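You operate a simulated robot arm through the tools that you are given. There is no shell and no other tool.

The job below is to be done with a simulated robot arm. You get a single attempt, and the scene is never put back.

## Task
Empty the small open bottle on the table into the can of its grade.
Fine: pour through the red funnel; bottle and funnel go back. Set down upright: small bottle.

It is judged by the outcome, as a careful person would: the job done as asked, and still so three seconds after it is handed in. It fails if anything else is knocked over, pushed out of place, dropped, spilled or broken.

## Robot
A 6-joint arm with a two-finger gripper, fixed in place. Base frame: the origin is at the foot of the arm, x ahead of it, y to its left, z up; the work surface is at about z = 0.8. Lengths are in m, angles in rad, forces in N, time in s.
Its first joint turns from -2.897 to 2.897 rad. Payload 3.43 kg.
The TCP is the grasp point between the finger pads, 0.02 m short of the fingertips. In the tool frame z runs along the fingers and y along their closing line. The gripper opens to 0.19 m. The gripper's body begins 0.248 m behind the TCP.
Orientation is that of the tool frame in the base frame, as a unit quaternion [w, x, y, z]. With the fingers straight down and closing along the base's y, the tool's x points along the base's -x, its y along +y and its z along -z.

## Interface
- The arm moves only by the tool play_rows. Its argument "rows" is a list of rows, each a list of 3 entries, a list of its own where there are three numbers: the shift along the tool's x, y, z in units of 30 mm (1.0 is 30 mm), then the turn, a rotation vector about the tool's x, y, z in units of 8 degrees (1.0 is 8 degrees), then the opening in per cent of the stroke, from 0 (shut) to 100 (fully open). In form: [[[tx, ty, tz], [rx, ry, rz], jaw], ...]. A call has 1 to 20 rows; each row shifts and turns the commanded pose from where the row before left it, along the tool's axes as they then stand. A call with a number of a shift or a turn outside -1 to 1 is refused whole. Rows are played at 5 a second. More than 0.05 m and 0.15 rad between two rows, or a gripper value outside its range, and nothing of the call is played. Where a pose cannot be reached the arm comes as near as it can. A force on the tool above 40 N (or 10 N above the force at the start of the call, whichever is more), or a blocked arm, ends the call early, and 0.2 s more pass. Each finger travels about 0.153 m/s and halts on what it meets, pressing with about 22 N; the grip force reading is that of the motor and also rises with nothing between the fingers. The clock runs only during rows and for 0.2 s after the last one: add rows that do not move to give the fingers time. The reply holds the time, the measured pose of the TCP, the force on the tool along the base axes, the opening and the grip force, in the units named above and with some noise, with the torque about the TCP (base axes, N m) and any sound that the robot's microphone picked up.
- Cameras (640 x 400 px; columns grow to the right, rows downward): "scene" is fixed at [0.2206, -0.6488, 1.7151]; the picture's right is [1.00, -0.06, 0.00], its down [0.05, 0.87, -0.49] and it looks along [0.03, 0.48, 0.87] (base axes); focal length 214 px, centre (320, 200). "wrist" rides on the gripper at [0.07, -0.008, -0.288] in the tool frame; the picture's right is [0.12, 0.99, 0.00], its down [-0.96, 0.12, -0.25] and it looks along [-0.25, 0.03, 0.97] (tool axes); focal length 261 px, centre (320, 200). There is no depth. A picture from a camera that has moved, and an enlarged one, comes with that camera's place and axes in the base frame and with its lens.
- grab_frame(camera): a new picture of that camera. It takes no simulated time.
- raise_lower(by): slides the trunk up (or, below 0, down) by that many m; the arm rides with it, the base frame stays. It gives what a move gives, with no picture.
- inspect(camera, box): a new picture of the part [left, top, right, bottom] of that camera's present view, enlarged. It takes no simulated time.
- close_job(): hands the job in; it is judged then, once.

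Nothing tells you positions but the pictures and the camera data. Unless the task says otherwise, let go and move clear before handing in.

The tools are called after ">>>" as a command line: name --argument value ..., lists and objects as JSON in quotes. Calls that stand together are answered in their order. play_rows: Moves the arm, as the interface text tells. Its arguments: {"type":"object","properties":{"rows":{"type":"array"}},"required":["rows"]} The other tools are called the same way: raise_lower (by) slides the trunk up or down; grab_frame (camera) takes a picture; inspect (camera, box) takes an enlarged picture of a part of a camera's view; close_job () hands the job in.

At the start:

```text
t: 0.0
position: [0.569, -0.1103, 1.4874]
orientation: [0.0, 0.001, 1.0, 0.0]
contact_force: [0.4, -0.9, -0.3]
torque: [-0.01, -0.02, 0.0]
grip_width: 0.1902
grip_force: 0.1
trunk travel left (down, up): [-0.375, 0.065]
```

scene: 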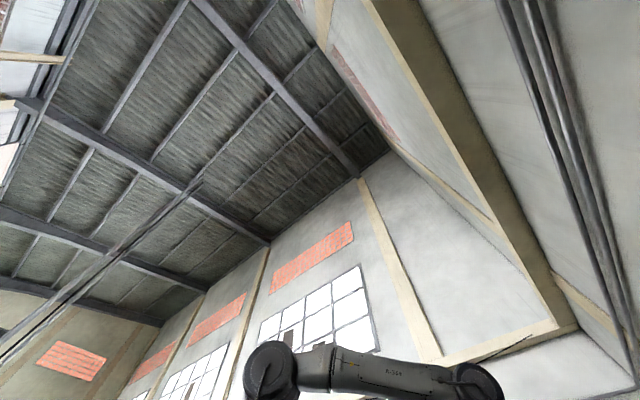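
wrist: 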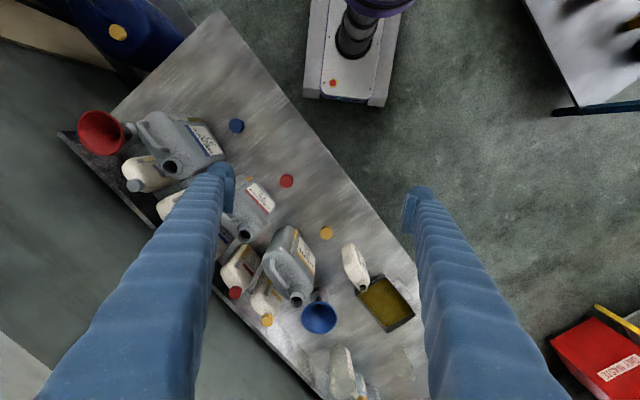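

The scene camera looks up at the roof, so only the wrist camera is useful. It shows a bench with large cans, small bottles, caps, a red and a blue funnel and a tray. I'll look closer before moving.

>>> inspect --camera "wrist" --box '[60, 80, 260, 205]'

>>> inspect --camera "wrist" --box '[200, 160, 440, 310]'

>>> inspect --camera "wrist" --box '[200, 250, 440, 400]'

```text
3.20 times, centred on (160, 142) of wrist
camera zoom: at [0.4982, -0.1195, 1.7755], right [-0.12, 0.99, 0.0], down [0.96, 0.12, 0.25], along [0.25, 0.03, -0.97], focal length 834 px, centre (832, 384)
```

zoom: 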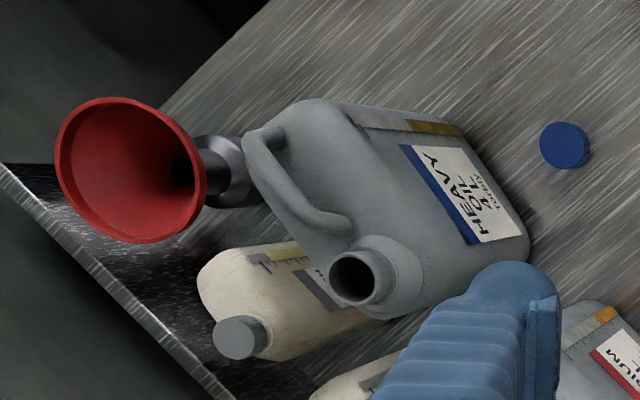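

```text
2.67 times, centred on (320, 235) of wrist
camera zoom: at [0.4982, -0.1195, 1.7755], right [-0.12, 0.99, 0.0], down [0.96, 0.12, 0.25], along [0.25, 0.03, -0.97], focal length 695 px, centre (320, 107)
```

zoom: 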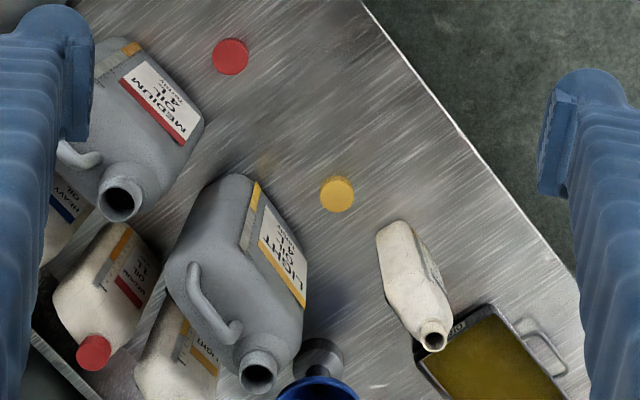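

```text
2.67 times, centred on (320, 325) of wrist
camera zoom: at [0.4982, -0.1195, 1.7755], right [-0.12, 0.99, 0.0], down [0.96, 0.12, 0.25], along [0.25, 0.03, -0.97], focal length 695 px, centre (320, -133)
```

zoom: 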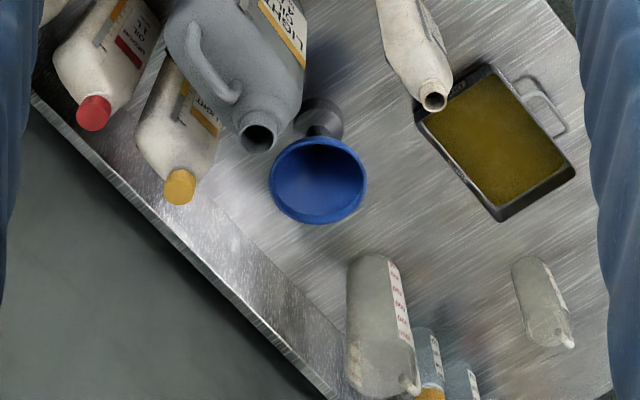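

The open small bottle stands by the tray, its label facing away from me. I'll move the wrist to the +y side and tilt it to read that label.

>>> play_rows --rows '[[[0, 1, 0], [0, 0, 0], 100], [[0, 1, 0], [0, 0, 0], 100], [[0, 1, 0], [0, 0, 0], 100], [[0, 1, 0], [0, 0, 0], 100], [[0, 1, 0], [0, 0, 0], 100], [[0, 1, 0], [0, 0, 0], 100], [[0, 1, 0], [0, 0, 0], 100], [[0, 1, 0], [0, 0, 0], 100], [[0, 1, 0], [0, 0, 0], 100], [[0, 1, 0], [0, 0, 0], 100], [[0, 1, 0], [0, 0, 0], 100], [[0, 1, 0], [0, 0, 0], 100], [[0, 0, 0], [1, 0, 0], 100], [[0, 0, 0], [1, 0, 0], 100], [[0, 0, 0], [1, 0, 0], 100], [[0, 0, 0], [1, 0, 0], 100], [[0, 0, 0], [0, 0, 0], 100]]'

>>> grab_frame --camera "wrist"

```text
t: 3.6
position: [0.5685, 0.2492, 1.49]
orientation: [0.001, 0.0, 0.961, -0.275]
contact_force: [-0.8, -0.4, 0.0]
torque: [0.05, -0.04, 0.01]
grip_width: 0.1901
grip_force: 0.0
trunk travel left (down, up): [-0.375, 0.065]
```

```text
taken
camera wrist: at [0.4976, 0.3935, 1.7375], right [-0.12, 0.84, -0.53], down [0.96, 0.23, 0.15], along [0.25, -0.49, -0.84], focal length 261 px, centre (320, 200)
```

wrist: 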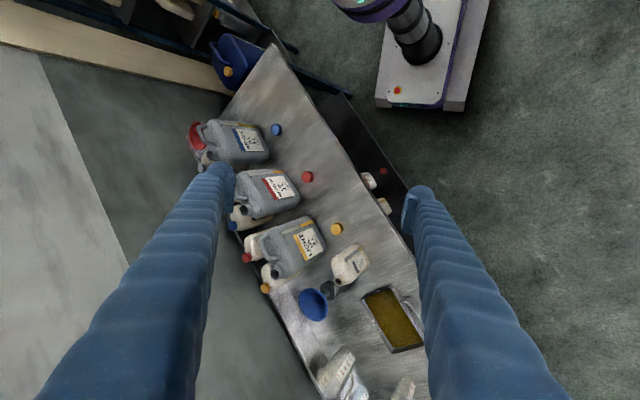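

>>> inspect --camera "wrist" --box '[310, 230, 390, 280]'

>>> inspect --camera "wrist" --box '[225, 180, 425, 305]'

>>> inspect --camera "wrist" --box '[170, 100, 330, 200]'

>>> inspect --camera "wrist" --box '[280, 275, 440, 375]'

```text
8.00 times, centred on (350, 255) of wrist
camera zoom: at [0.4976, 0.3935, 1.7375], right [-0.12, 0.84, -0.53], down [0.96, 0.23, 0.15], along [0.25, -0.49, -0.84], focal length 2085 px, centre (80, -240)
```

zoom: 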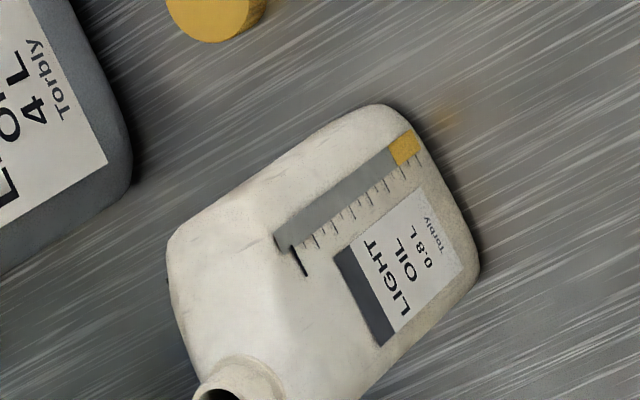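

```text
3.20 times, centred on (325, 242) of wrist
camera zoom: at [0.4976, 0.3935, 1.7375], right [-0.12, 0.84, -0.53], down [0.96, 0.23, 0.15], along [0.25, -0.49, -0.84], focal length 834 px, centre (304, 64)
```

zoom: 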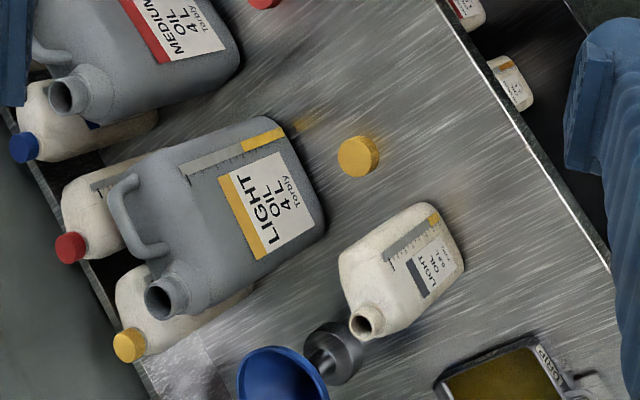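

```text
4.00 times, centred on (250, 150) of wrist
camera zoom: at [0.4976, 0.3935, 1.7375], right [-0.12, 0.84, -0.53], down [0.96, 0.23, 0.15], along [0.25, -0.49, -0.84], focal length 1043 px, centre (600, 400)
```

zoom: 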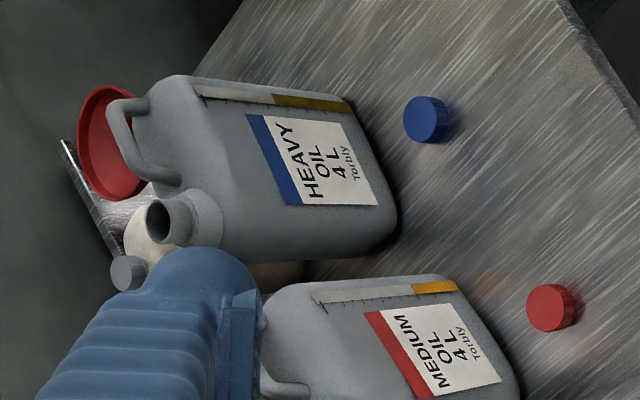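

```text
4.00 times, centred on (360, 325) of wrist
camera zoom: at [0.4976, 0.3935, 1.7375], right [-0.12, 0.84, -0.53], down [0.96, 0.23, 0.15], along [0.25, -0.49, -0.84], focal length 1043 px, centre (160, -300)
```

zoom: 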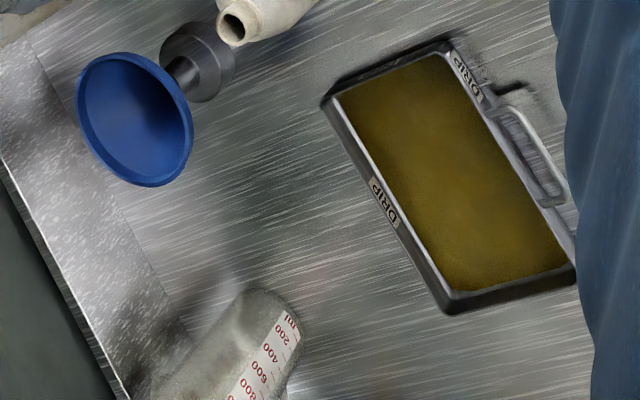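

The open bottle reads LIGHT OIL 0.8 L, so it goes into the LIGHT can, whose mouth is at about (1.00, -0.13, 1.08). The red funnel's rim is near (0.58, -0.78, 0.955). I'll go and look at the funnel up close.

>>> play_rows --rows '[[[0, -0.848, 0.53], [0, 0, 0], 100], [[0, -0.848, 0.53], [0, 0, 0], 100], [[0, -0.848, 0.53], [0, 0, 0], 100], [[0, -0.848, 0.53], [0, 0, 0], 100], [[0, -0.848, 0.53], [0, 0, 0], 100], [[0, -0.848, 0.53], [0, 0, 0], 100], [[0, -0.848, 0.53], [0, 0, 0], 100], [[0, -0.848, 0.53], [0, 0, 0], 100], [[0, -0.848, 0.53], [0, 0, 0], 100], [[0, -0.848, 0.53], [0, 0, 0], 100], [[0, -0.848, 0.53], [0, 0, 0], 100], [[0, -0.848, 0.53], [0, 0, 0], 100], [[0, -0.848, 0.53], [0, 0, 0], 100], [[0, -0.848, 0.53], [0, 0, 0], 100], [[0, -0.848, 0.53], [0, 0, 0], 100], [[0, -0.848, 0.53], [0, 0, 0], 100], [[0, -0.848, 0.53], [0, 0, 0], 100], [[0, -0.848, 0.53], [0, 0, 0], 100], [[0, 0, 0], [0, 0, 0], 100]]'

>>> grab_frame --camera "wrist"

>>> grab_frame --camera "scene"

```text
t: 7.6
position: [0.5688, -0.2902, 1.489]
orientation: [0.0, 0.001, 0.961, -0.275]
contact_force: [0.9, 0.1, -0.6]
torque: [0.01, 0.0, 0.0]
grip_width: 0.1898
grip_force: 0.0
trunk travel left (down, up): [-0.375, 0.065]
```

```text
taken
camera wrist: at [0.4976, -0.1457, 1.7369], right [-0.12, 0.84, -0.53], down [0.96, 0.23, 0.15], along [0.25, -0.49, -0.84], focal length 261 px, centre (320, 200)
```

wrist: 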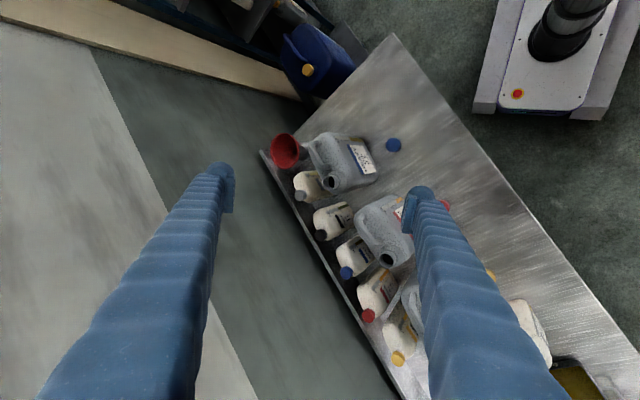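

```text
taken
```

scene: 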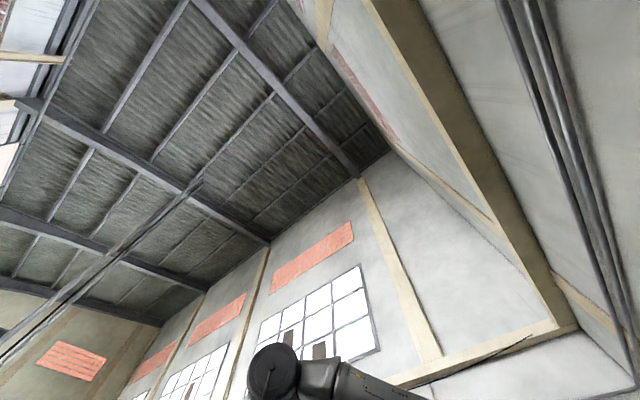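

>>> inspect --camera "wrist" --box '[255, 120, 335, 170]'

>>> inspect --camera "wrist" --box '[260, 110, 420, 210]'

```text
8.00 times, centred on (295, 145) of wrist
camera zoom: at [0.4976, -0.1457, 1.7369], right [-0.12, 0.84, -0.53], down [0.96, 0.23, 0.15], along [0.25, -0.49, -0.84], focal length 2085 px, centre (520, 640)
```

zoom: 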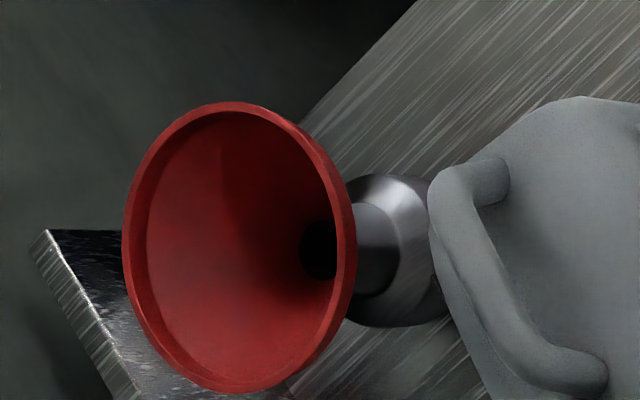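

```text
4.00 times, centred on (340, 160) of wrist
camera zoom: at [0.4976, -0.1457, 1.7369], right [-0.12, 0.84, -0.53], down [0.96, 0.23, 0.15], along [0.25, -0.49, -0.84], focal length 1043 px, centre (240, 360)
```

zoom: 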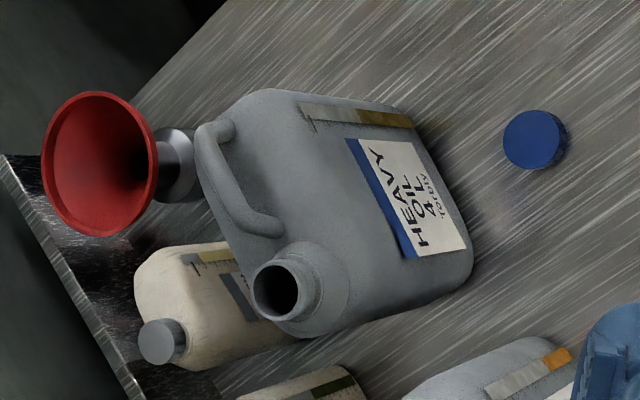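

The funnel sits upright on a metal stand at about (0.583, -0.78), with its rim roughly 0.14 m across at z≈0.953. Next I'll test the arm's reach above the LIGHT can and look at it closely.

>>> play_rows --rows '[[[0, 0, 0], [-1, 0, 0], 100], [[0, 0, 0], [-1, 0, 0], 100], [[0, 0, 0], [-1, 0, 0], 100], [[0, 0, 0], [-1, 0, 0], 100], [[-0.953, 0.356, 0.15], [0, 0, 0], 100], [[-0.953, 0.356, 0.15], [0, 0, 0], 100], [[-0.953, 0.356, 0.15], [0, 0, 0], 100], [[-0.953, 0.356, 0.15], [0, 0, 0], 100], [[-0.953, 0.356, 0.15], [0, 0, 0], 100], [[-0.953, 0.356, 0.15], [0, 0, 0], 100], [[-0.953, 0.356, 0.15], [0, 0, 0], 100], [[-0.953, 0.356, 0.15], [0, 0, 0], 100], [[-0.953, 0.356, 0.15], [0, 0, 0], 100], [[-0.953, 0.356, 0.15], [0, 0, 0], 100], [[-0.953, 0.356, 0.15], [0, 0, 0], 100], [[-0.953, 0.356, 0.15], [0, 0, 0], 100], [[-0.953, 0.356, 0.15], [0, 0, 0], 100], [[-0.953, 0.356, 0.15], [0, 0, 0], 100], [[-0.953, 0.356, 0.15], [0, 0, 0], 100], [[0, 0, 0], [0, 0, 0], 100]]'

>>> grab_frame --camera "wrist"

>>> grab_frame --camera "scene"

```text
t: 11.8
position: [0.9375, -0.1208, 1.3964]
orientation: [0.0, 0.0, 1.0, 0.001]
contact_force: [0.7, -0.1, 0.4]
torque: [-0.04, -0.08, 0.0]
grip_width: 0.19
grip_force: 0.0
out of reach, approached as far as the arm can: row 17, 18, 19
trunk travel left (down, up): [-0.375, 0.065]
```

```text
taken
camera wrist: at [0.8672, -0.1295, 1.6837], right [-0.12, 0.99, 0.0], down [0.96, 0.12, 0.25], along [0.25, 0.03, -0.97], focal length 261 px, centre (320, 200)
```

wrist: 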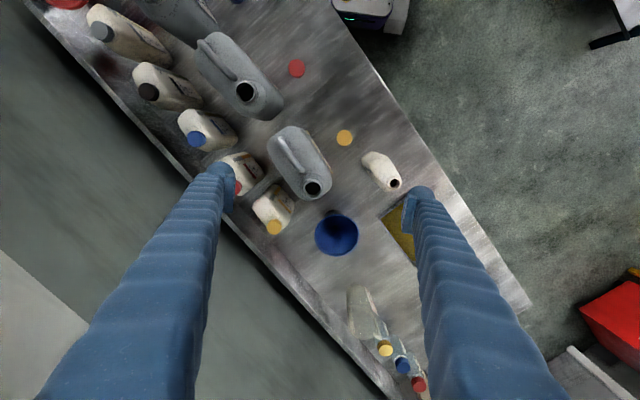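

```text
taken
```

scene: 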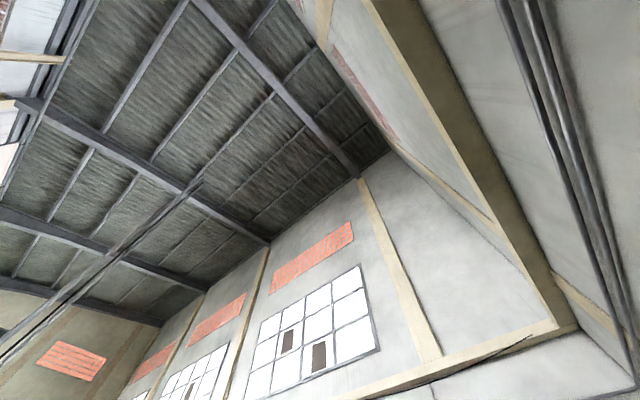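

>>> inspect --camera "wrist" --box '[240, 110, 400, 210]'

>>> inspect --camera "wrist" --box '[280, 170, 440, 270]'

>>> inspect --camera "wrist" --box '[20, 0, 260, 150]'

```text
4.00 times, centred on (320, 160) of wrist
camera zoom: at [0.8672, -0.1295, 1.6837], right [-0.12, 0.99, 0.0], down [0.96, 0.12, 0.25], along [0.25, 0.03, -0.97], focal length 1043 px, centre (320, 360)
```

zoom: 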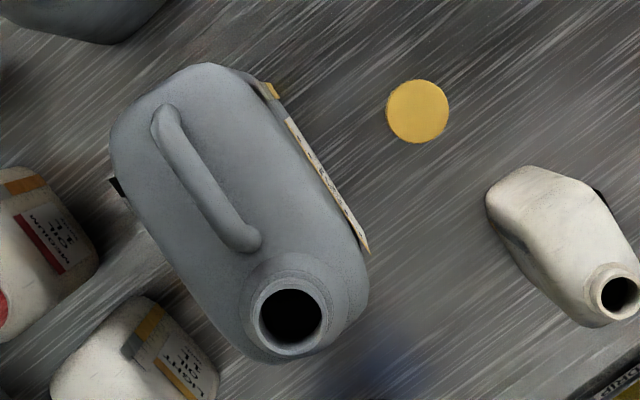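

```text
4.00 times, centred on (360, 220) of wrist
camera zoom: at [0.8672, -0.1295, 1.6837], right [-0.12, 0.99, 0.0], down [0.96, 0.12, 0.25], along [0.25, 0.03, -0.97], focal length 1043 px, centre (160, 120)
```

zoom: 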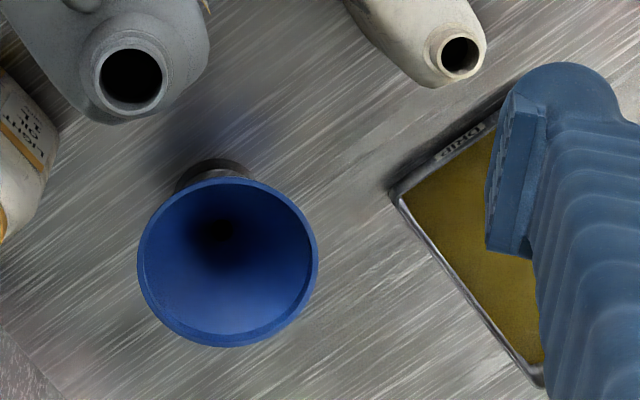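

```text
2.67 times, centred on (140, 75) of wrist
camera zoom: at [0.8672, -0.1295, 1.6837], right [-0.12, 0.99, 0.0], down [0.96, 0.12, 0.25], along [0.25, 0.03, -0.97], focal length 695 px, centre (800, 533)
```

zoom: 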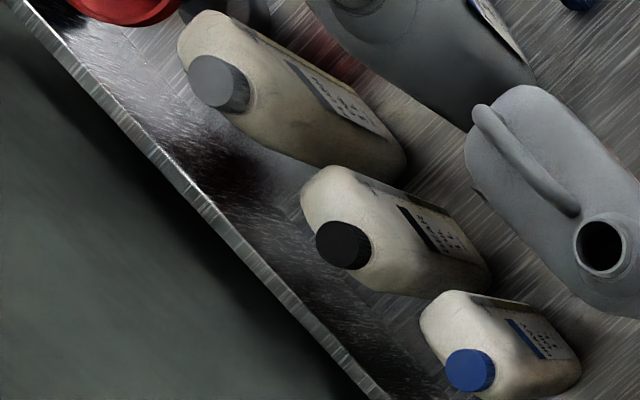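

Reach ends near 0.945 m at this height, so I'll need a slightly leaning grip for the funnel and the trunk raised. Now I'll move back to look at the red funnel and its stand from the side.

>>> play_rows --rows '[[[0.867, -0.75, 0.2], [0, 0, 0], 100], [[0.867, -0.75, 0.2], [0, 0, 0], 100], [[0.867, -0.75, 0.2], [0, 0, 0], 100], [[0.867, -0.75, 0.2], [0, 0, 0], 100], [[0.867, -0.75, 0.2], [0, 0, 0], 100], [[0.867, -0.75, 0.2], [0, 0, 0], 100], [[0.867, -0.75, 0.2], [0, 0, 0], 100], [[0.867, -0.75, 0.2], [0, 0, 0], 100], [[0.867, -0.75, 0.2], [0, 0, 0], 100], [[0.867, -0.75, 0.2], [0, 0, 0], 100], [[0.867, -0.75, 0.2], [0, 0, 0], 100], [[0.867, -0.75, 0.2], [0, 0, 0], 100], [[0.867, -0.75, 0.2], [0, 0, 0], 100], [[0.867, -0.75, 0.2], [0, 0, 0], 100], [[0.867, -0.75, 0.2], [0, 0, 0], 100], [[0.867, -0.75, 0.2], [0, 0, 0], 100], [[0.867, -0.75, 0.2], [0, 0, 0], 100], [[0.867, -0.75, 0.2], [0, 0, 0], 100], [[0.867, -0.75, 0.2], [0, 0, 0], 100], [[0.867, -0.75, 0.2], [0, 0, 0], 100]]'

>>> play_rows --rows '[[[0, 0, 0], [0, 0, 1], 100], [[0, 0, 0], [0, 0, 1], 100], [[0, 0, 0], [0, 0, 1], 100], [[0, 0, 0], [0, 0, 1], 100], [[0, 0, 0], [0, 0, 1], 100], [[0, 0, 0], [0, 0, 1], 100], [[0, 0, 0], [0, 0, 0.6], 100], [[0, 0, 0], [0, -1, 0], 100], [[0, 0, 0], [0, -1, 0], 100], [[0, 0, 0], [0, -1, 0], 100], [[0, 0, 0], [0, -1, 0], 100], [[0, 0, 0], [0, -1, 0], 100], [[0, 0, 0], [0, 0, 0], 100]]'

>>> grab_frame --camera "wrist"

```text
t: 16.0
position: [0.4149, -0.5697, 1.2743]
orientation: [0.0, 0.0, 1.0, 0.0]
contact_force: [0.4, 0.2, 0.1]
torque: [0.09, -0.05, 0.01]
grip_width: 0.19
grip_force: 0.1
trunk travel left (down, up): [-0.375, 0.065]
```

```text
t: 18.8
position: [0.4036, -0.5821, 1.2756]
orientation: [0.279, 0.426, 0.845, -0.162]
contact_force: [-0.6, -0.7, 0.6]
torque: [-0.03, 0.05, 0.0]
grip_width: 0.1899
grip_force: 0.0
out of reach, approached as far as the arm can: row 12
trunk travel left (down, up): [-0.375, 0.065]
```

```text
taken
camera wrist: at [0.2665, -0.3961, 1.46], right [0.75, 0.66, -0.11], down [0.47, -0.41, 0.78], along [0.47, -0.63, -0.62], focal length 261 px, centre (320, 200)
```

wrist: 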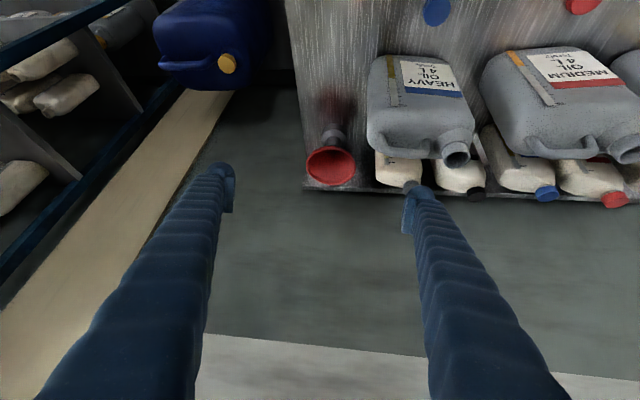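

>>> inspect --camera "wrist" --box '[292, 115, 372, 195]'

>>> inspect --camera "wrist" --box '[300, 110, 460, 210]'

```text
5.00 times, centred on (332, 155) of wrist
camera zoom: at [0.2665, -0.3961, 1.46], right [0.75, 0.66, -0.11], down [0.47, -0.41, 0.78], along [0.47, -0.63, -0.62], focal length 1303 px, centre (260, 425)
```

zoom: 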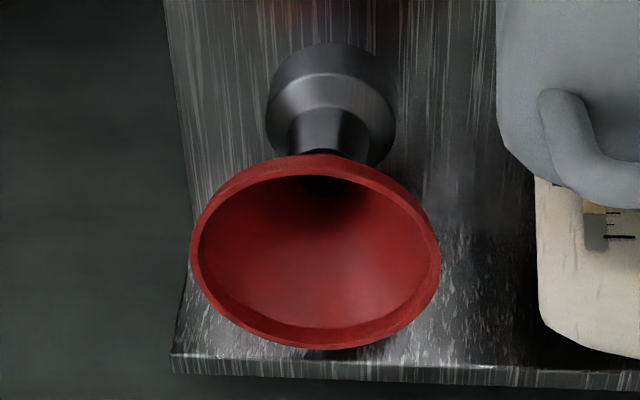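

```text
4.00 times, centred on (380, 160) of wrist
camera zoom: at [0.2665, -0.3961, 1.46], right [0.75, 0.66, -0.11], down [0.47, -0.41, 0.78], along [0.47, -0.63, -0.62], focal length 1043 px, centre (80, 360)
```

zoom: 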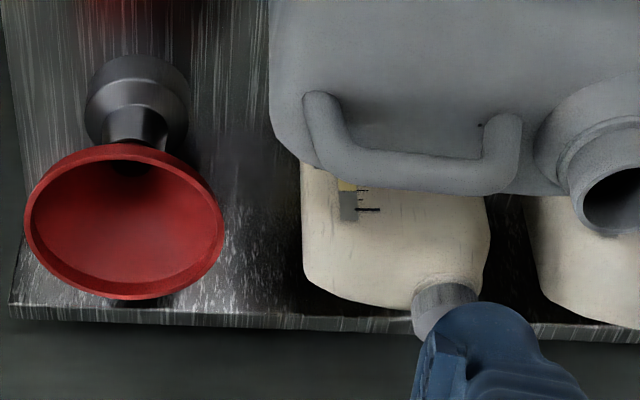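

The red funnel's spout sits in a weighted stand, with free space around its rim except for the grey-capped bottle. I'll bring the tool upright and turn it so the fingers close clear of the neighbours.

>>> play_rows --rows '[[[0, 0, 0], [0, 1, 0], 100], [[0, 0, 0], [0, 1, 0], 100], [[0, 0, 0], [0, 1, 0], 100], [[0, 0, 0], [0, 1, 0], 100], [[0, 0, 0], [0, 0.71, 0], 100], [[0, 0, 0], [0, 0, -1], 100], [[0, 0, 0], [0, 0, -1], 100], [[0, 0, 0], [0, 0, -1], 100], [[0, 0, 0], [0, 0, -1], 100], [[0, 0, 0], [0, 0, -1], 100], [[0, 0, 0], [0, 0, -1], 100], [[0, 0, 0], [0, 0, -1], 100], [[0, 0, 0], [0, 0, -1], 100], [[0, 0, 0], [0, 0, -1], 100], [[0, 0, 0], [0, 0, 0], 100]]'

```text
t: 22.0
position: [0.4037, -0.5826, 1.2752]
orientation: [0.007, -0.155, 0.986, -0.054]
contact_force: [0.3, -0.5, -1.2]
torque: [0.0, 0.03, -0.01]
grip_width: 0.1901
grip_force: 0.1
out of reach, approached as far as the arm can: row 1
trunk travel left (down, up): [-0.375, 0.065]
```

>>> play_rows --rows '[[[0, 0, 0], [-0.403, -0.763, -0.092], 100], [[0, 0, 0], [-0.403, -0.763, -0.092], 100], [[-0.2244, -0.94, 0.634], [0, 0, 0], 100], [[-0.2244, -0.94, 0.634], [0, 0, 0], 100], [[-0.2244, -0.94, 0.634], [0, 0, 0], 100], [[-0.2244, -0.94, 0.634], [0, 0, 0], 100], [[-0.2244, -0.94, 0.634], [0, 0, 0], 100], [[-0.2244, -0.94, 0.634], [0, 0, 0], 100], [[-0.2244, -0.94, 0.634], [0, 0, 0], 100], [[-0.2244, -0.94, 0.634], [0, 0, 0], 100], [[-0.2244, -0.94, 0.634], [0, 0, 0], 100], [[0, 0, 0], [0, 0, 0], 100]]'

>>> grab_frame --camera "wrist"

```text
t: 24.6
position: [0.576, -0.7894, 1.1201]
orientation: [0.101, -0.172, 0.98, 0.019]
contact_force: [-0.4, -0.9, 0.4]
torque: [-0.01, -0.09, -0.01]
grip_width: 0.19
grip_force: 0.0
trunk travel left (down, up): [-0.375, 0.065]
```

```text
taken
camera wrist: at [0.4592, -0.8422, 1.3868], right [-0.45, 0.89, -0.02], down [0.8, 0.41, 0.44], along [0.4, 0.18, -0.9], focal length 261 px, centre (320, 200)
```

wrist: 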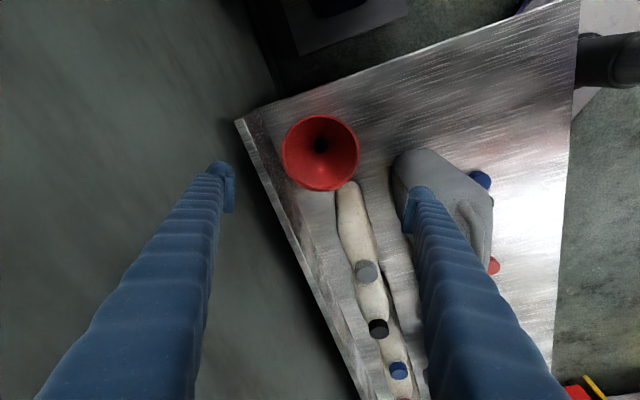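

>>> inspect --camera "wrist" --box '[260, 100, 420, 200]'

```text
4.00 times, centred on (340, 150) of wrist
camera zoom: at [0.4592, -0.8422, 1.3868], right [-0.45, 0.89, -0.02], down [0.8, 0.41, 0.44], along [0.4, 0.18, -0.9], focal length 1043 px, centre (240, 400)
```

zoom: 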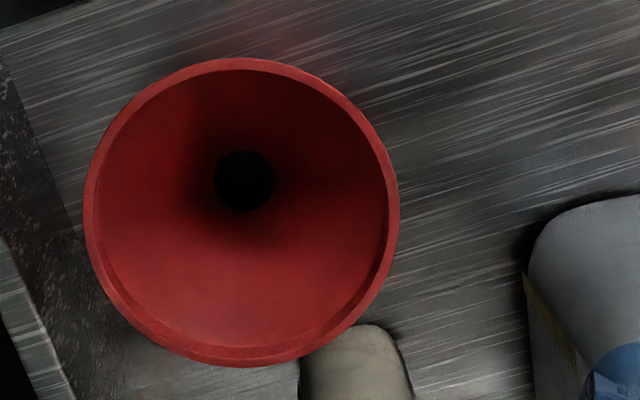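

The rim is about 0.136 m across, centred at about (0.578, -0.792, 0.943), and my TCP is just above it. I'll lower straight down so the fingers straddle the rim.

>>> play_rows --rows '[[[0.176, -0.0165, 0.864], [0, 0, 0], 100], [[0.176, -0.0165, 0.864], [0, 0, 0], 100], [[0.176, -0.0165, 0.864], [0, 0, 0], 100], [[0.176, -0.0165, 0.864], [0, 0, 0], 100], [[0.176, -0.0165, 0.864], [0, 0, 0], 100], [[0.176, -0.0165, 0.864], [0, 0, 0], 100], [[0.176, -0.0165, 0.864], [0, 0, 0], 100], [[0, 0, 0], [0, 0, 0], 100]]'

>>> grab_frame --camera "wrist"

```text
t: 26.4
position: [0.5797, -0.7926, 0.934]
orientation: [0.101, -0.172, 0.98, 0.018]
contact_force: [0.8, -0.7, 1.5]
torque: [0.0, 0.0, 0.03]
grip_width: 0.1902
grip_force: 0.1
trunk travel left (down, up): [-0.375, 0.065]
```

```text
taken
camera wrist: at [0.4627, -0.845, 1.2009], right [-0.45, 0.89, -0.02], down [0.8, 0.41, 0.44], along [0.4, 0.18, -0.9], focal length 261 px, centre (320, 200)
```

wrist: 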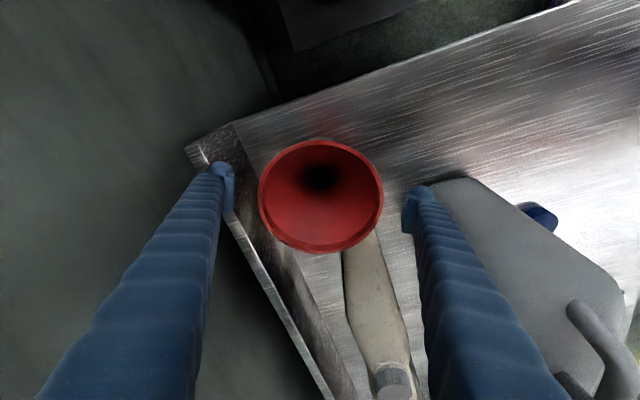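

>>> play_rows --rows '[[[0, 0, 0], [0, 0, 0], 80], [[0, 0, 0], [0, 0, 0], 74], [[0, 0, 0], [0, 0, 0], 70], [[0, 0, 0], [0, 0, 0], 66], [[0, 0, 0], [0, 0, 0], 60], [[0, 0, 0], [0, 0, 0], 55]]'

>>> grab_frame --camera "wrist"

```text
t: 27.8
position: [0.5797, -0.7922, 0.9353]
orientation: [0.1, -0.173, 0.98, 0.018]
contact_force: [0.5, -5.2, 2.4]
torque: [-0.21, 0.03, 0.06]
grip_width: 0.1355
grip_force: 21.4
trunk travel left (down, up): [-0.375, 0.065]
```

```text
taken
camera wrist: at [0.4628, -0.8451, 1.2013], right [-0.45, 0.89, -0.02], down [0.8, 0.41, 0.44], along [0.4, 0.18, -0.9], focal length 261 px, centre (320, 200)
```

wrist: 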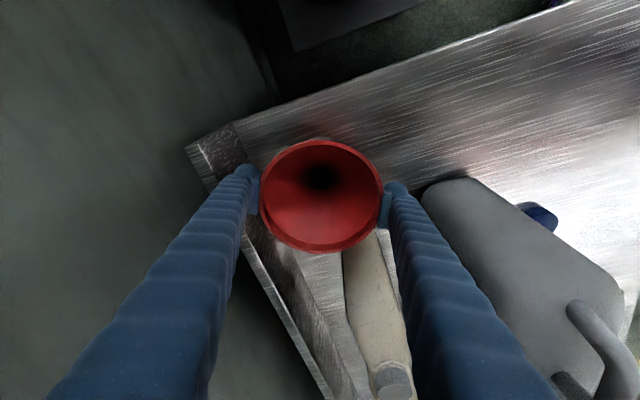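

The funnel is gripped at 0.1355 m. Now I'll lift it straight up out of its stand.

>>> play_rows --rows '[[[-0.07, 0.001, -0.33], [0, 0, 0], 55], [[-0.1, 0.001, -0.49], [0, 0, 0], 55], [[-0.17, 0.002, -0.815], [0, 0, 0], 55], [[-0.17, 0.002, -0.815], [0, 0, 0], 55], [[-0.17, 0.002, -0.815], [0, 0, 0], 55], [[-0.17, 0.002, -0.815], [0, 0, 0], 55], [[-0.17, 0.002, -0.815], [0, 0, 0], 55], [[-0.17, 0.002, -0.815], [0, 0, 0], 55], [[-0.17, 0.002, -0.815], [0, 0, 0], 55], [[-0.17, 0.002, -0.815], [0, 0, 0], 55], [[0, 0, 0], [0, 0, 0], 55]]'

>>> grab_frame --camera "wrist"

```text
t: 30.2
position: [0.5788, -0.791, 1.159]
orientation: [0.101, -0.172, 0.98, 0.019]
contact_force: [-0.5, -0.2, -0.4]
torque: [0.03, 0.02, -0.01]
grip_width: 0.1355
grip_force: 21.8
trunk travel left (down, up): [-0.375, 0.065]
```

```text
taken
camera wrist: at [0.4622, -0.8444, 1.4254], right [-0.45, 0.89, -0.02], down [0.8, 0.41, 0.44], along [0.4, 0.18, -0.9], focal length 261 px, centre (320, 200)
```

wrist: 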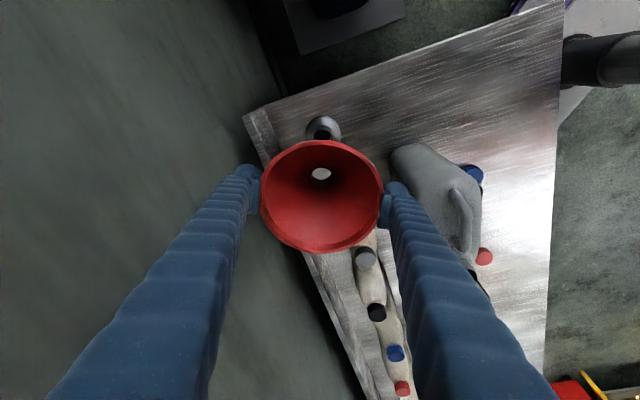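

>>> inspect --camera "wrist" --box '[270, 100, 390, 175]'

```text
5.33 times, centred on (330, 138) of wrist
camera zoom: at [0.4622, -0.8444, 1.4254], right [-0.45, 0.89, -0.02], down [0.8, 0.41, 0.44], along [0.4, 0.18, -0.9], focal length 1390 px, centre (267, 533)
```

zoom: 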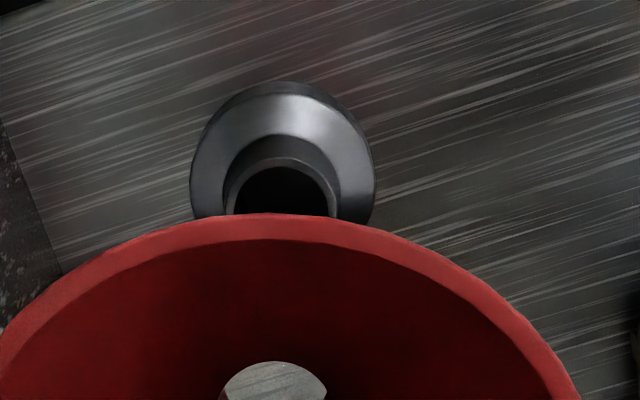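

The funnel is free of its stand, which has a hole about 38 mm wide. I'll raise the trunk for reach, turn the lean towards the can, and lift to carry height.

>>> raise_lower --by 0.06

>>> play_rows --rows '[[[0, 0, 0], [0.176, -0.002, 0.842], 55], [[0, 0, 0], [0.176, -0.002, 0.842], 55], [[0, 0, 0], [0.176, -0.002, 0.842], 55], [[0, 0, 0], [0.176, -0.002, 0.842], 55], [[-0.17, 0, -0.815], [0, 0, 0], 55], [[-0.17, 0, -0.815], [0, 0, 0], 55], [[-0.17, 0, -0.815], [0, 0, 0], 55], [[0, 0, 0], [0, 0, 0], 55]]'

>>> grab_frame --camera "wrist"

```text
t: 31.2
position: [0.579, -0.792, 1.2169]
orientation: [0.101, -0.172, 0.98, 0.019]
contact_force: [-0.7, -0.7, -0.2]
torque: [0.04, 0.01, 0.06]
grip_width: 0.1357
grip_force: 22.4
trunk travel left (down, up): [-0.435, 0.005]
```

```text
t: 33.0
position: [0.58, -0.7916, 1.2946]
orientation: [0.103, 0.066, 0.992, -0.005]
contact_force: [-0.1, 0.2, -1.1]
torque: [0.01, 0.05, 0.0]
grip_width: 0.1355
grip_force: 22.0
trunk travel left (down, up): [-0.435, 0.005]
```

```text
taken
camera wrist: at [0.4514, -0.7844, 1.5605], right [0.02, 1.0, -0.02], down [0.9, 0.0, 0.44], along [0.44, -0.03, -0.9], focal length 261 px, centre (320, 200)
```

wrist: 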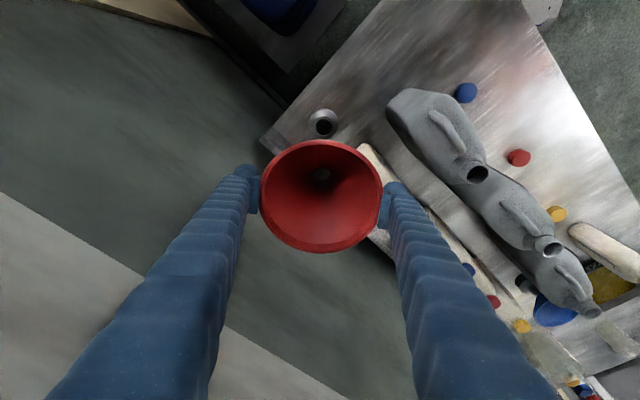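

>>> play_rows --rows '[[[-0.426, 0.947, 0.093], [0, 0, 0], 55], [[-0.426, 0.947, 0.093], [0, 0, 0], 55], [[-0.426, 0.947, 0.093], [0, 0, 0], 55], [[-0.426, 0.947, 0.093], [0, 0, 0], 55], [[-0.426, 0.947, 0.093], [0, 0, 0], 55], [[-0.426, 0.947, 0.093], [0, 0, 0], 55], [[-0.426, 0.947, 0.093], [0, 0, 0], 55], [[-0.426, 0.947, 0.093], [0, 0, 0], 55], [[-0.426, 0.947, 0.093], [0, 0, 0], 55], [[-0.426, 0.947, 0.093], [0, 0, 0], 55], [[-0.426, 0.947, 0.093], [0, 0, 0], 55], [[-0.426, 0.947, 0.093], [0, 0, 0], 55], [[-0.426, 0.947, 0.093], [0, 0, 0], 55], [[-0.426, 0.947, 0.093], [0, 0, 0], 55], [[-0.426, 0.947, 0.093], [0, 0, 0], 55], [[-0.426, 0.947, 0.093], [0, 0, 0], 55], [[-0.426, 0.947, 0.093], [0, 0, 0], 55], [[-0.426, 0.947, 0.093], [0, 0, 0], 55], [[-0.426, 0.947, 0.093], [0, 0, 0], 55], [[-0.426, 0.947, 0.093], [0, 0, 0], 55]]'

>>> grab_frame --camera "wrist"

```text
t: 37.2
position: [0.9134, -0.2616, 1.2904]
orientation: [0.102, 0.066, 0.993, -0.006]
contact_force: [-0.7, 0.8, -0.6]
torque: [-0.11, 0.06, -0.02]
grip_width: 0.1353
grip_force: 21.7
trunk travel left (down, up): [-0.435, 0.005]
```

```text
taken
camera wrist: at [0.7867, -0.2553, 1.5575], right [0.02, 1.0, -0.02], down [0.9, 0.0, 0.44], along [0.44, -0.03, -0.9], focal length 261 px, centre (320, 200)
```

wrist: 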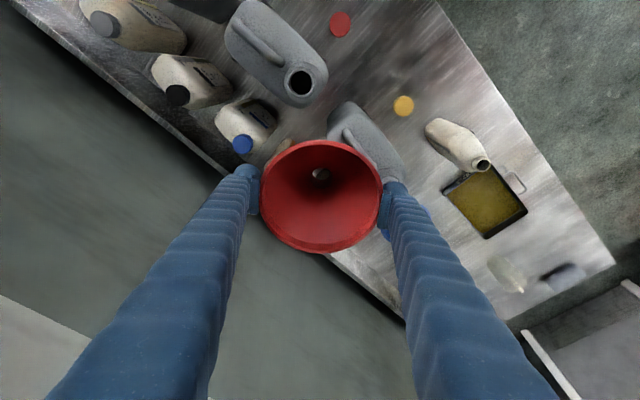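

>>> inspect --camera "wrist" --box '[240, 130, 400, 260]'

>>> inspect --camera "wrist" --box '[300, 80, 460, 180]'

```text
3.08 times, centred on (320, 195) of wrist
camera zoom: at [0.7867, -0.2553, 1.5575], right [0.02, 1.0, -0.02], down [0.9, 0.0, 0.44], along [0.44, -0.03, -0.9], focal length 802 px, centre (320, 215)
```

zoom: 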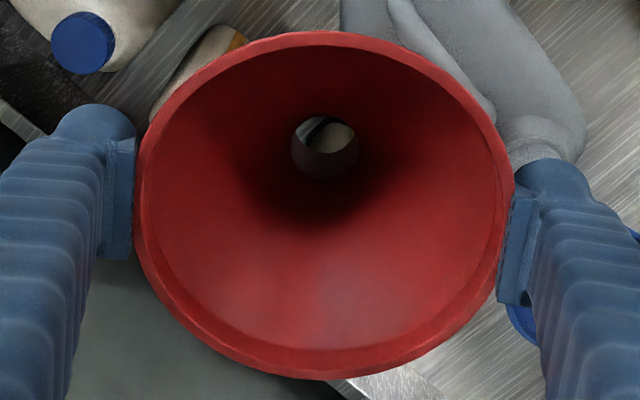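

```text
4.00 times, centred on (380, 130) of wrist
camera zoom: at [0.7867, -0.2553, 1.5575], right [0.02, 1.0, -0.02], down [0.9, 0.0, 0.44], along [0.44, -0.03, -0.9], focal length 1043 px, centre (80, 480)
```

zoom: 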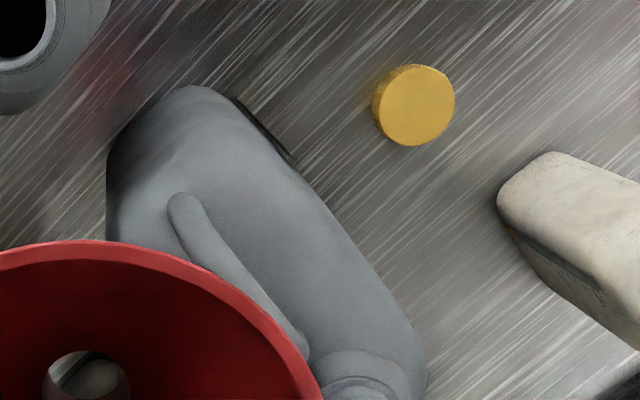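

>>> play_rows --rows '[[[-0.447, 0.925, 0.166], [0, 0, 0], 55], [[-0.447, 0.925, 0.166], [0, 0, 0], 55], [[-0.447, 0.925, 0.166], [0, 0, 0], 55], [[-0.447, 0.925, 0.166], [0, 0, 0], 55], [[-0.447, 0.925, 0.166], [0, 0, 0], 55], [[0, 0, 0], [0, 0, 0], 55]]'

>>> grab_frame --camera "wrist"

>>> inspect --camera "wrist" --box '[260, 110, 380, 185]'

```text
t: 38.6
position: [1.003, -0.1344, 1.2827]
orientation: [0.103, 0.066, 0.993, -0.006]
contact_force: [-0.3, 0.1, 0.1]
torque: [0.04, -0.09, 0.0]
grip_width: 0.135
grip_force: 22.2
trunk travel left (down, up): [-0.435, 0.005]
```

```text
taken
camera wrist: at [0.8738, -0.1272, 1.5496], right [0.02, 1.0, -0.02], down [0.9, 0.0, 0.44], along [0.44, -0.03, -0.9], focal length 261 px, centre (320, 200)
```

wrist: 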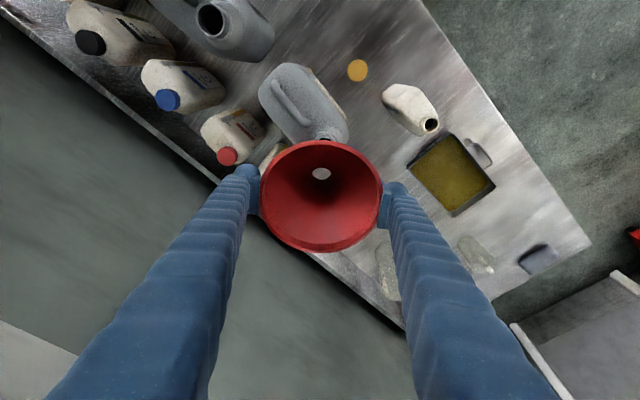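

```text
5.33 times, centred on (320, 148) of wrist
camera zoom: at [0.8738, -0.1272, 1.5496], right [0.02, 1.0, -0.02], down [0.9, 0.0, 0.44], along [0.44, -0.03, -0.9], focal length 1390 px, centre (320, 480)
```

zoom: 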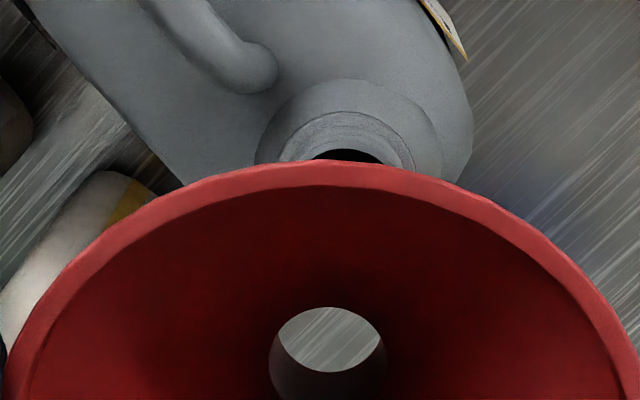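

>>> play_rows --rows '[[[0.235, 0.027, 0.977], [0, 0, 0], 55], [[0.235, 0.027, 0.977], [0, 0, 0], 55], [[0, 0, 0], [0, 0, 0], 55]]'

>>> inspect --camera "wrist" --box '[260, 120, 380, 195]'

```text
t: 39.4
position: [1.0007, -0.1319, 1.2216]
orientation: [0.103, 0.066, 0.992, -0.006]
contact_force: [-0.4, 0.2, 0.1]
torque: [-0.04, -0.02, -0.03]
grip_width: 0.1352
grip_force: 22.3
trunk travel left (down, up): [-0.435, 0.005]
```

```text
5.33 times, centred on (320, 158) of wrist
camera zoom: at [0.8727, -0.1254, 1.4881], right [0.02, 1.0, -0.02], down [0.9, 0.0, 0.44], along [0.44, -0.03, -0.9], focal length 1390 px, centre (320, 427)
```

zoom: 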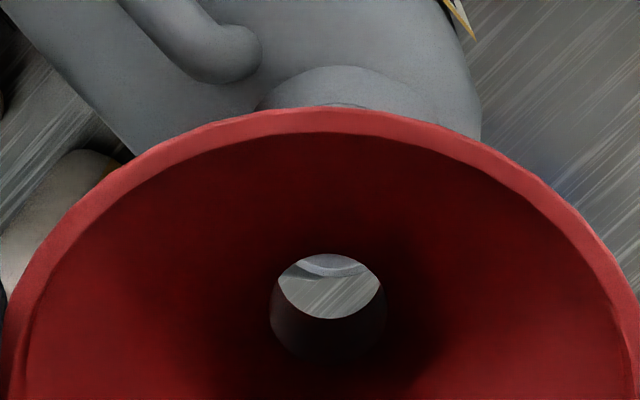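

>>> play_rows --rows '[[[0.1, -0.002, 0.49], [0, 0, 0], 55], [[0.1, -0.002, 0.49], [0, 0, 0], 55], [[0, 0, 0], [0, 0, 0], 55]]'

>>> inspect --camera "wrist" --box '[260, 120, 380, 195]'

```text
t: 40.2
position: [1.0013, -0.1329, 1.1898]
orientation: [0.103, 0.066, 0.992, -0.007]
contact_force: [-0.2, 0.6, -0.7]
torque: [-0.01, -0.02, 0.0]
grip_width: 0.1349
grip_force: 22.3
trunk travel left (down, up): [-0.435, 0.005]
```

```text
5.33 times, centred on (320, 158) of wrist
camera zoom: at [0.8728, -0.1256, 1.4579], right [0.02, 1.0, -0.02], down [0.9, 0.0, 0.44], along [0.44, -0.03, -0.9], focal length 1390 px, centre (320, 427)
```

zoom: 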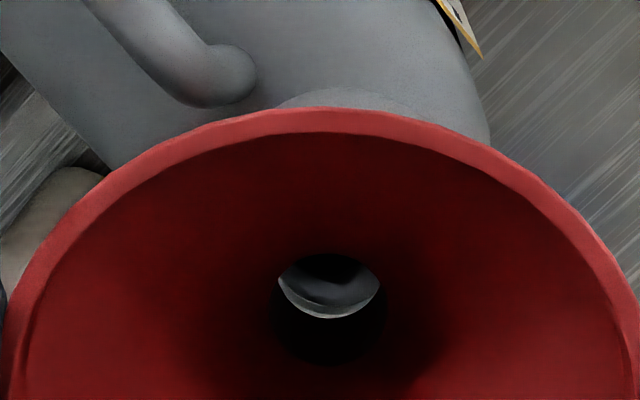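

>>> play_rows --rows '[[[0.07, -0.001, 0.33], [0, 0, 0], 55], [[0.07, -0.001, 0.33], [0, 0, 0], 55], [[0, 0, 0], [0, 0, 0], 55]]'

>>> inspect --camera "wrist" --box '[260, 120, 380, 195]'

```text
t: 41.0
position: [0.9982, -0.1327, 1.1727]
orientation: [0.104, 0.066, 0.992, -0.006]
contact_force: [-4.0, 1.5, 18.9]
torque: [0.15, -0.03, -0.01]
grip_width: 0.1388
grip_force: 21.7
trunk travel left (down, up): [-0.435, 0.005]
```

```text
5.33 times, centred on (320, 158) of wrist
camera zoom: at [0.8704, -0.125, 1.4394], right [0.02, 1.0, -0.02], down [0.9, 0.0, 0.44], along [0.44, -0.03, -0.9], focal length 1390 px, centre (320, 427)
```

zoom: 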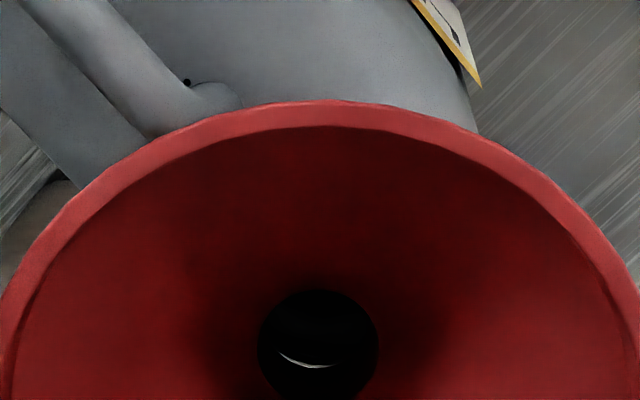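

>>> play_rows --rows '[[[-0.1, 0.002, -0.5], [0, 0, 0], 55], [[0, 0, 0], [0, 0, 0], 55]]'

>>> grab_frame --camera "wrist"

>>> inspect --camera "wrist" --box '[240, 130, 400, 260]'

```text
t: 41.6
position: [1.0013, -0.1332, 1.1846]
orientation: [0.102, 0.066, 0.993, -0.006]
contact_force: [-0.4, -0.4, 0.2]
torque: [-0.01, 0.03, -0.02]
grip_width: 0.1388
grip_force: 22.0
trunk travel left (down, up): [-0.435, 0.005]
```

```text
taken
camera wrist: at [0.8737, -0.1256, 1.4518], right [0.02, 1.0, -0.02], down [0.9, 0.0, 0.44], along [0.44, -0.03, -0.9], focal length 261 px, centre (320, 200)
```

wrist: 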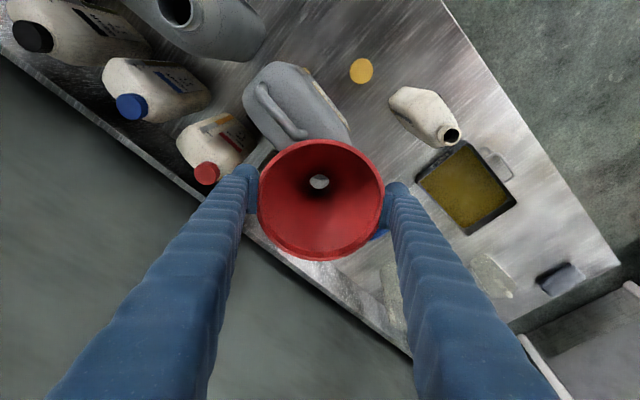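

```text
3.08 times, centred on (320, 195) of wrist
camera zoom: at [0.8737, -0.1256, 1.4518], right [0.02, 1.0, -0.02], down [0.9, 0.0, 0.44], along [0.44, -0.03, -0.9], focal length 802 px, centre (320, 215)
```

zoom: 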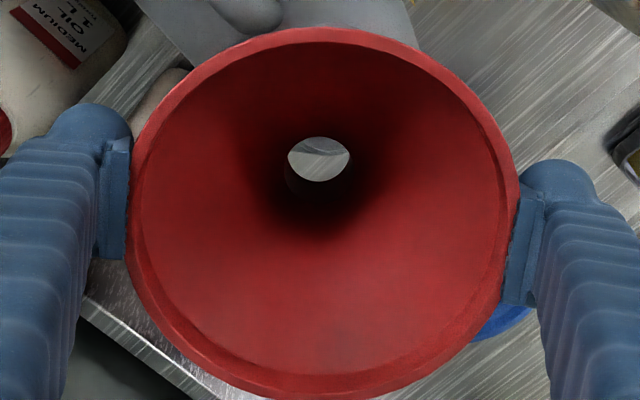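

>>> inspect --camera "wrist" --box '[290, 160, 354, 200]'

```text
10.00 times, centred on (322, 180) of wrist
camera zoom: at [0.8737, -0.1256, 1.4518], right [0.02, 1.0, -0.02], down [0.9, 0.0, 0.44], along [0.44, -0.03, -0.9], focal length 2606 px, centre (300, 400)
```

zoom: 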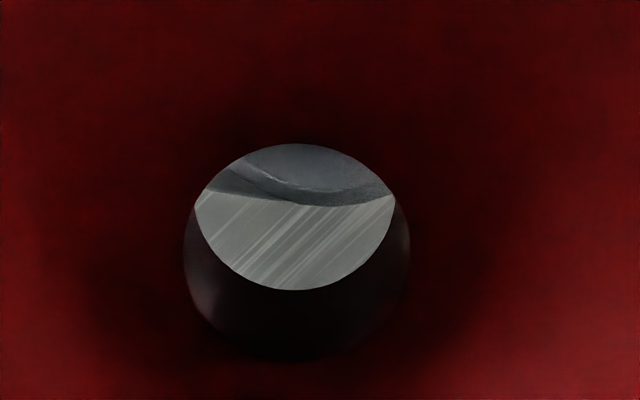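

The spout caught the rim of the can's mouth, and the funnel slipped about 1 cm and tilted about 7° in the grip. I'll back off, straighten it by turning the tool, and re-align it by eye.

>>> play_rows --rows '[[[-0.2, 0, -0.97], [0, 0, 0], 55], [[0, 0, 0], [0, 0.5, 0], 55], [[0, 0, 0], [0, 0.5, 0], 55], [[0, 0, 0], [0, 0, 0], 55]]'

>>> inspect --camera "wrist" --box '[240, 130, 400, 260]'

>>> inspect --camera "wrist" --box '[256, 140, 384, 220]'

```text
t: 42.6
position: [1.0015, -0.1332, 1.216]
orientation: [0.033, 0.066, 0.997, -0.001]
contact_force: [-0.7, 0.4, -0.5]
torque: [0.01, 0.0, -0.03]
grip_width: 0.1383
grip_force: 22.3
trunk travel left (down, up): [-0.435, 0.005]
```

```text
3.08 times, centred on (320, 195) of wrist
camera zoom: at [0.9114, -0.1304, 1.4982], right [0.01, 1.0, -0.01], down [0.95, -0.01, 0.31], along [0.31, -0.01, -0.95], focal length 802 px, centre (320, 215)
```

zoom: 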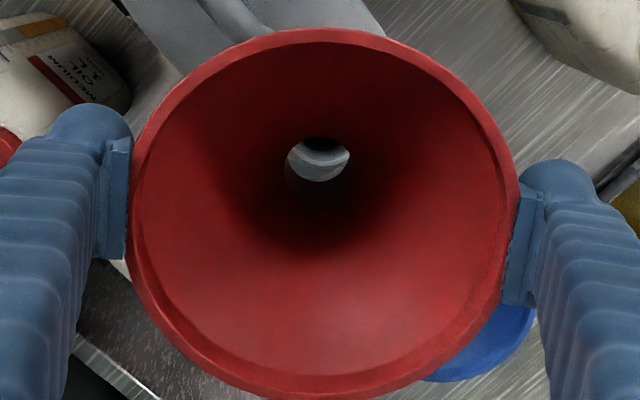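

```text
5.00 times, centred on (320, 180) of wrist
camera zoom: at [0.9114, -0.1304, 1.4982], right [0.01, 1.0, -0.01], down [0.95, -0.01, 0.31], along [0.31, -0.01, -0.95], focal length 1303 px, centre (320, 300)
```

zoom: 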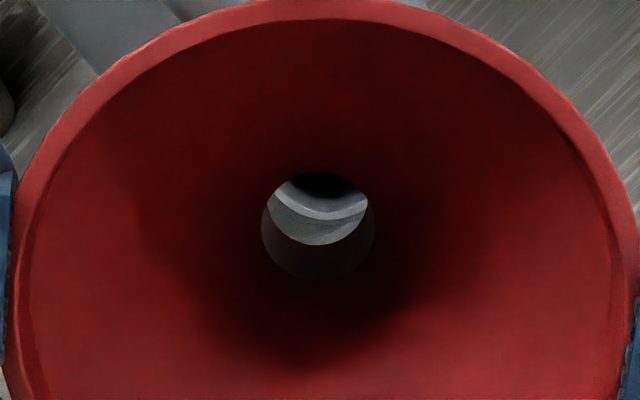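

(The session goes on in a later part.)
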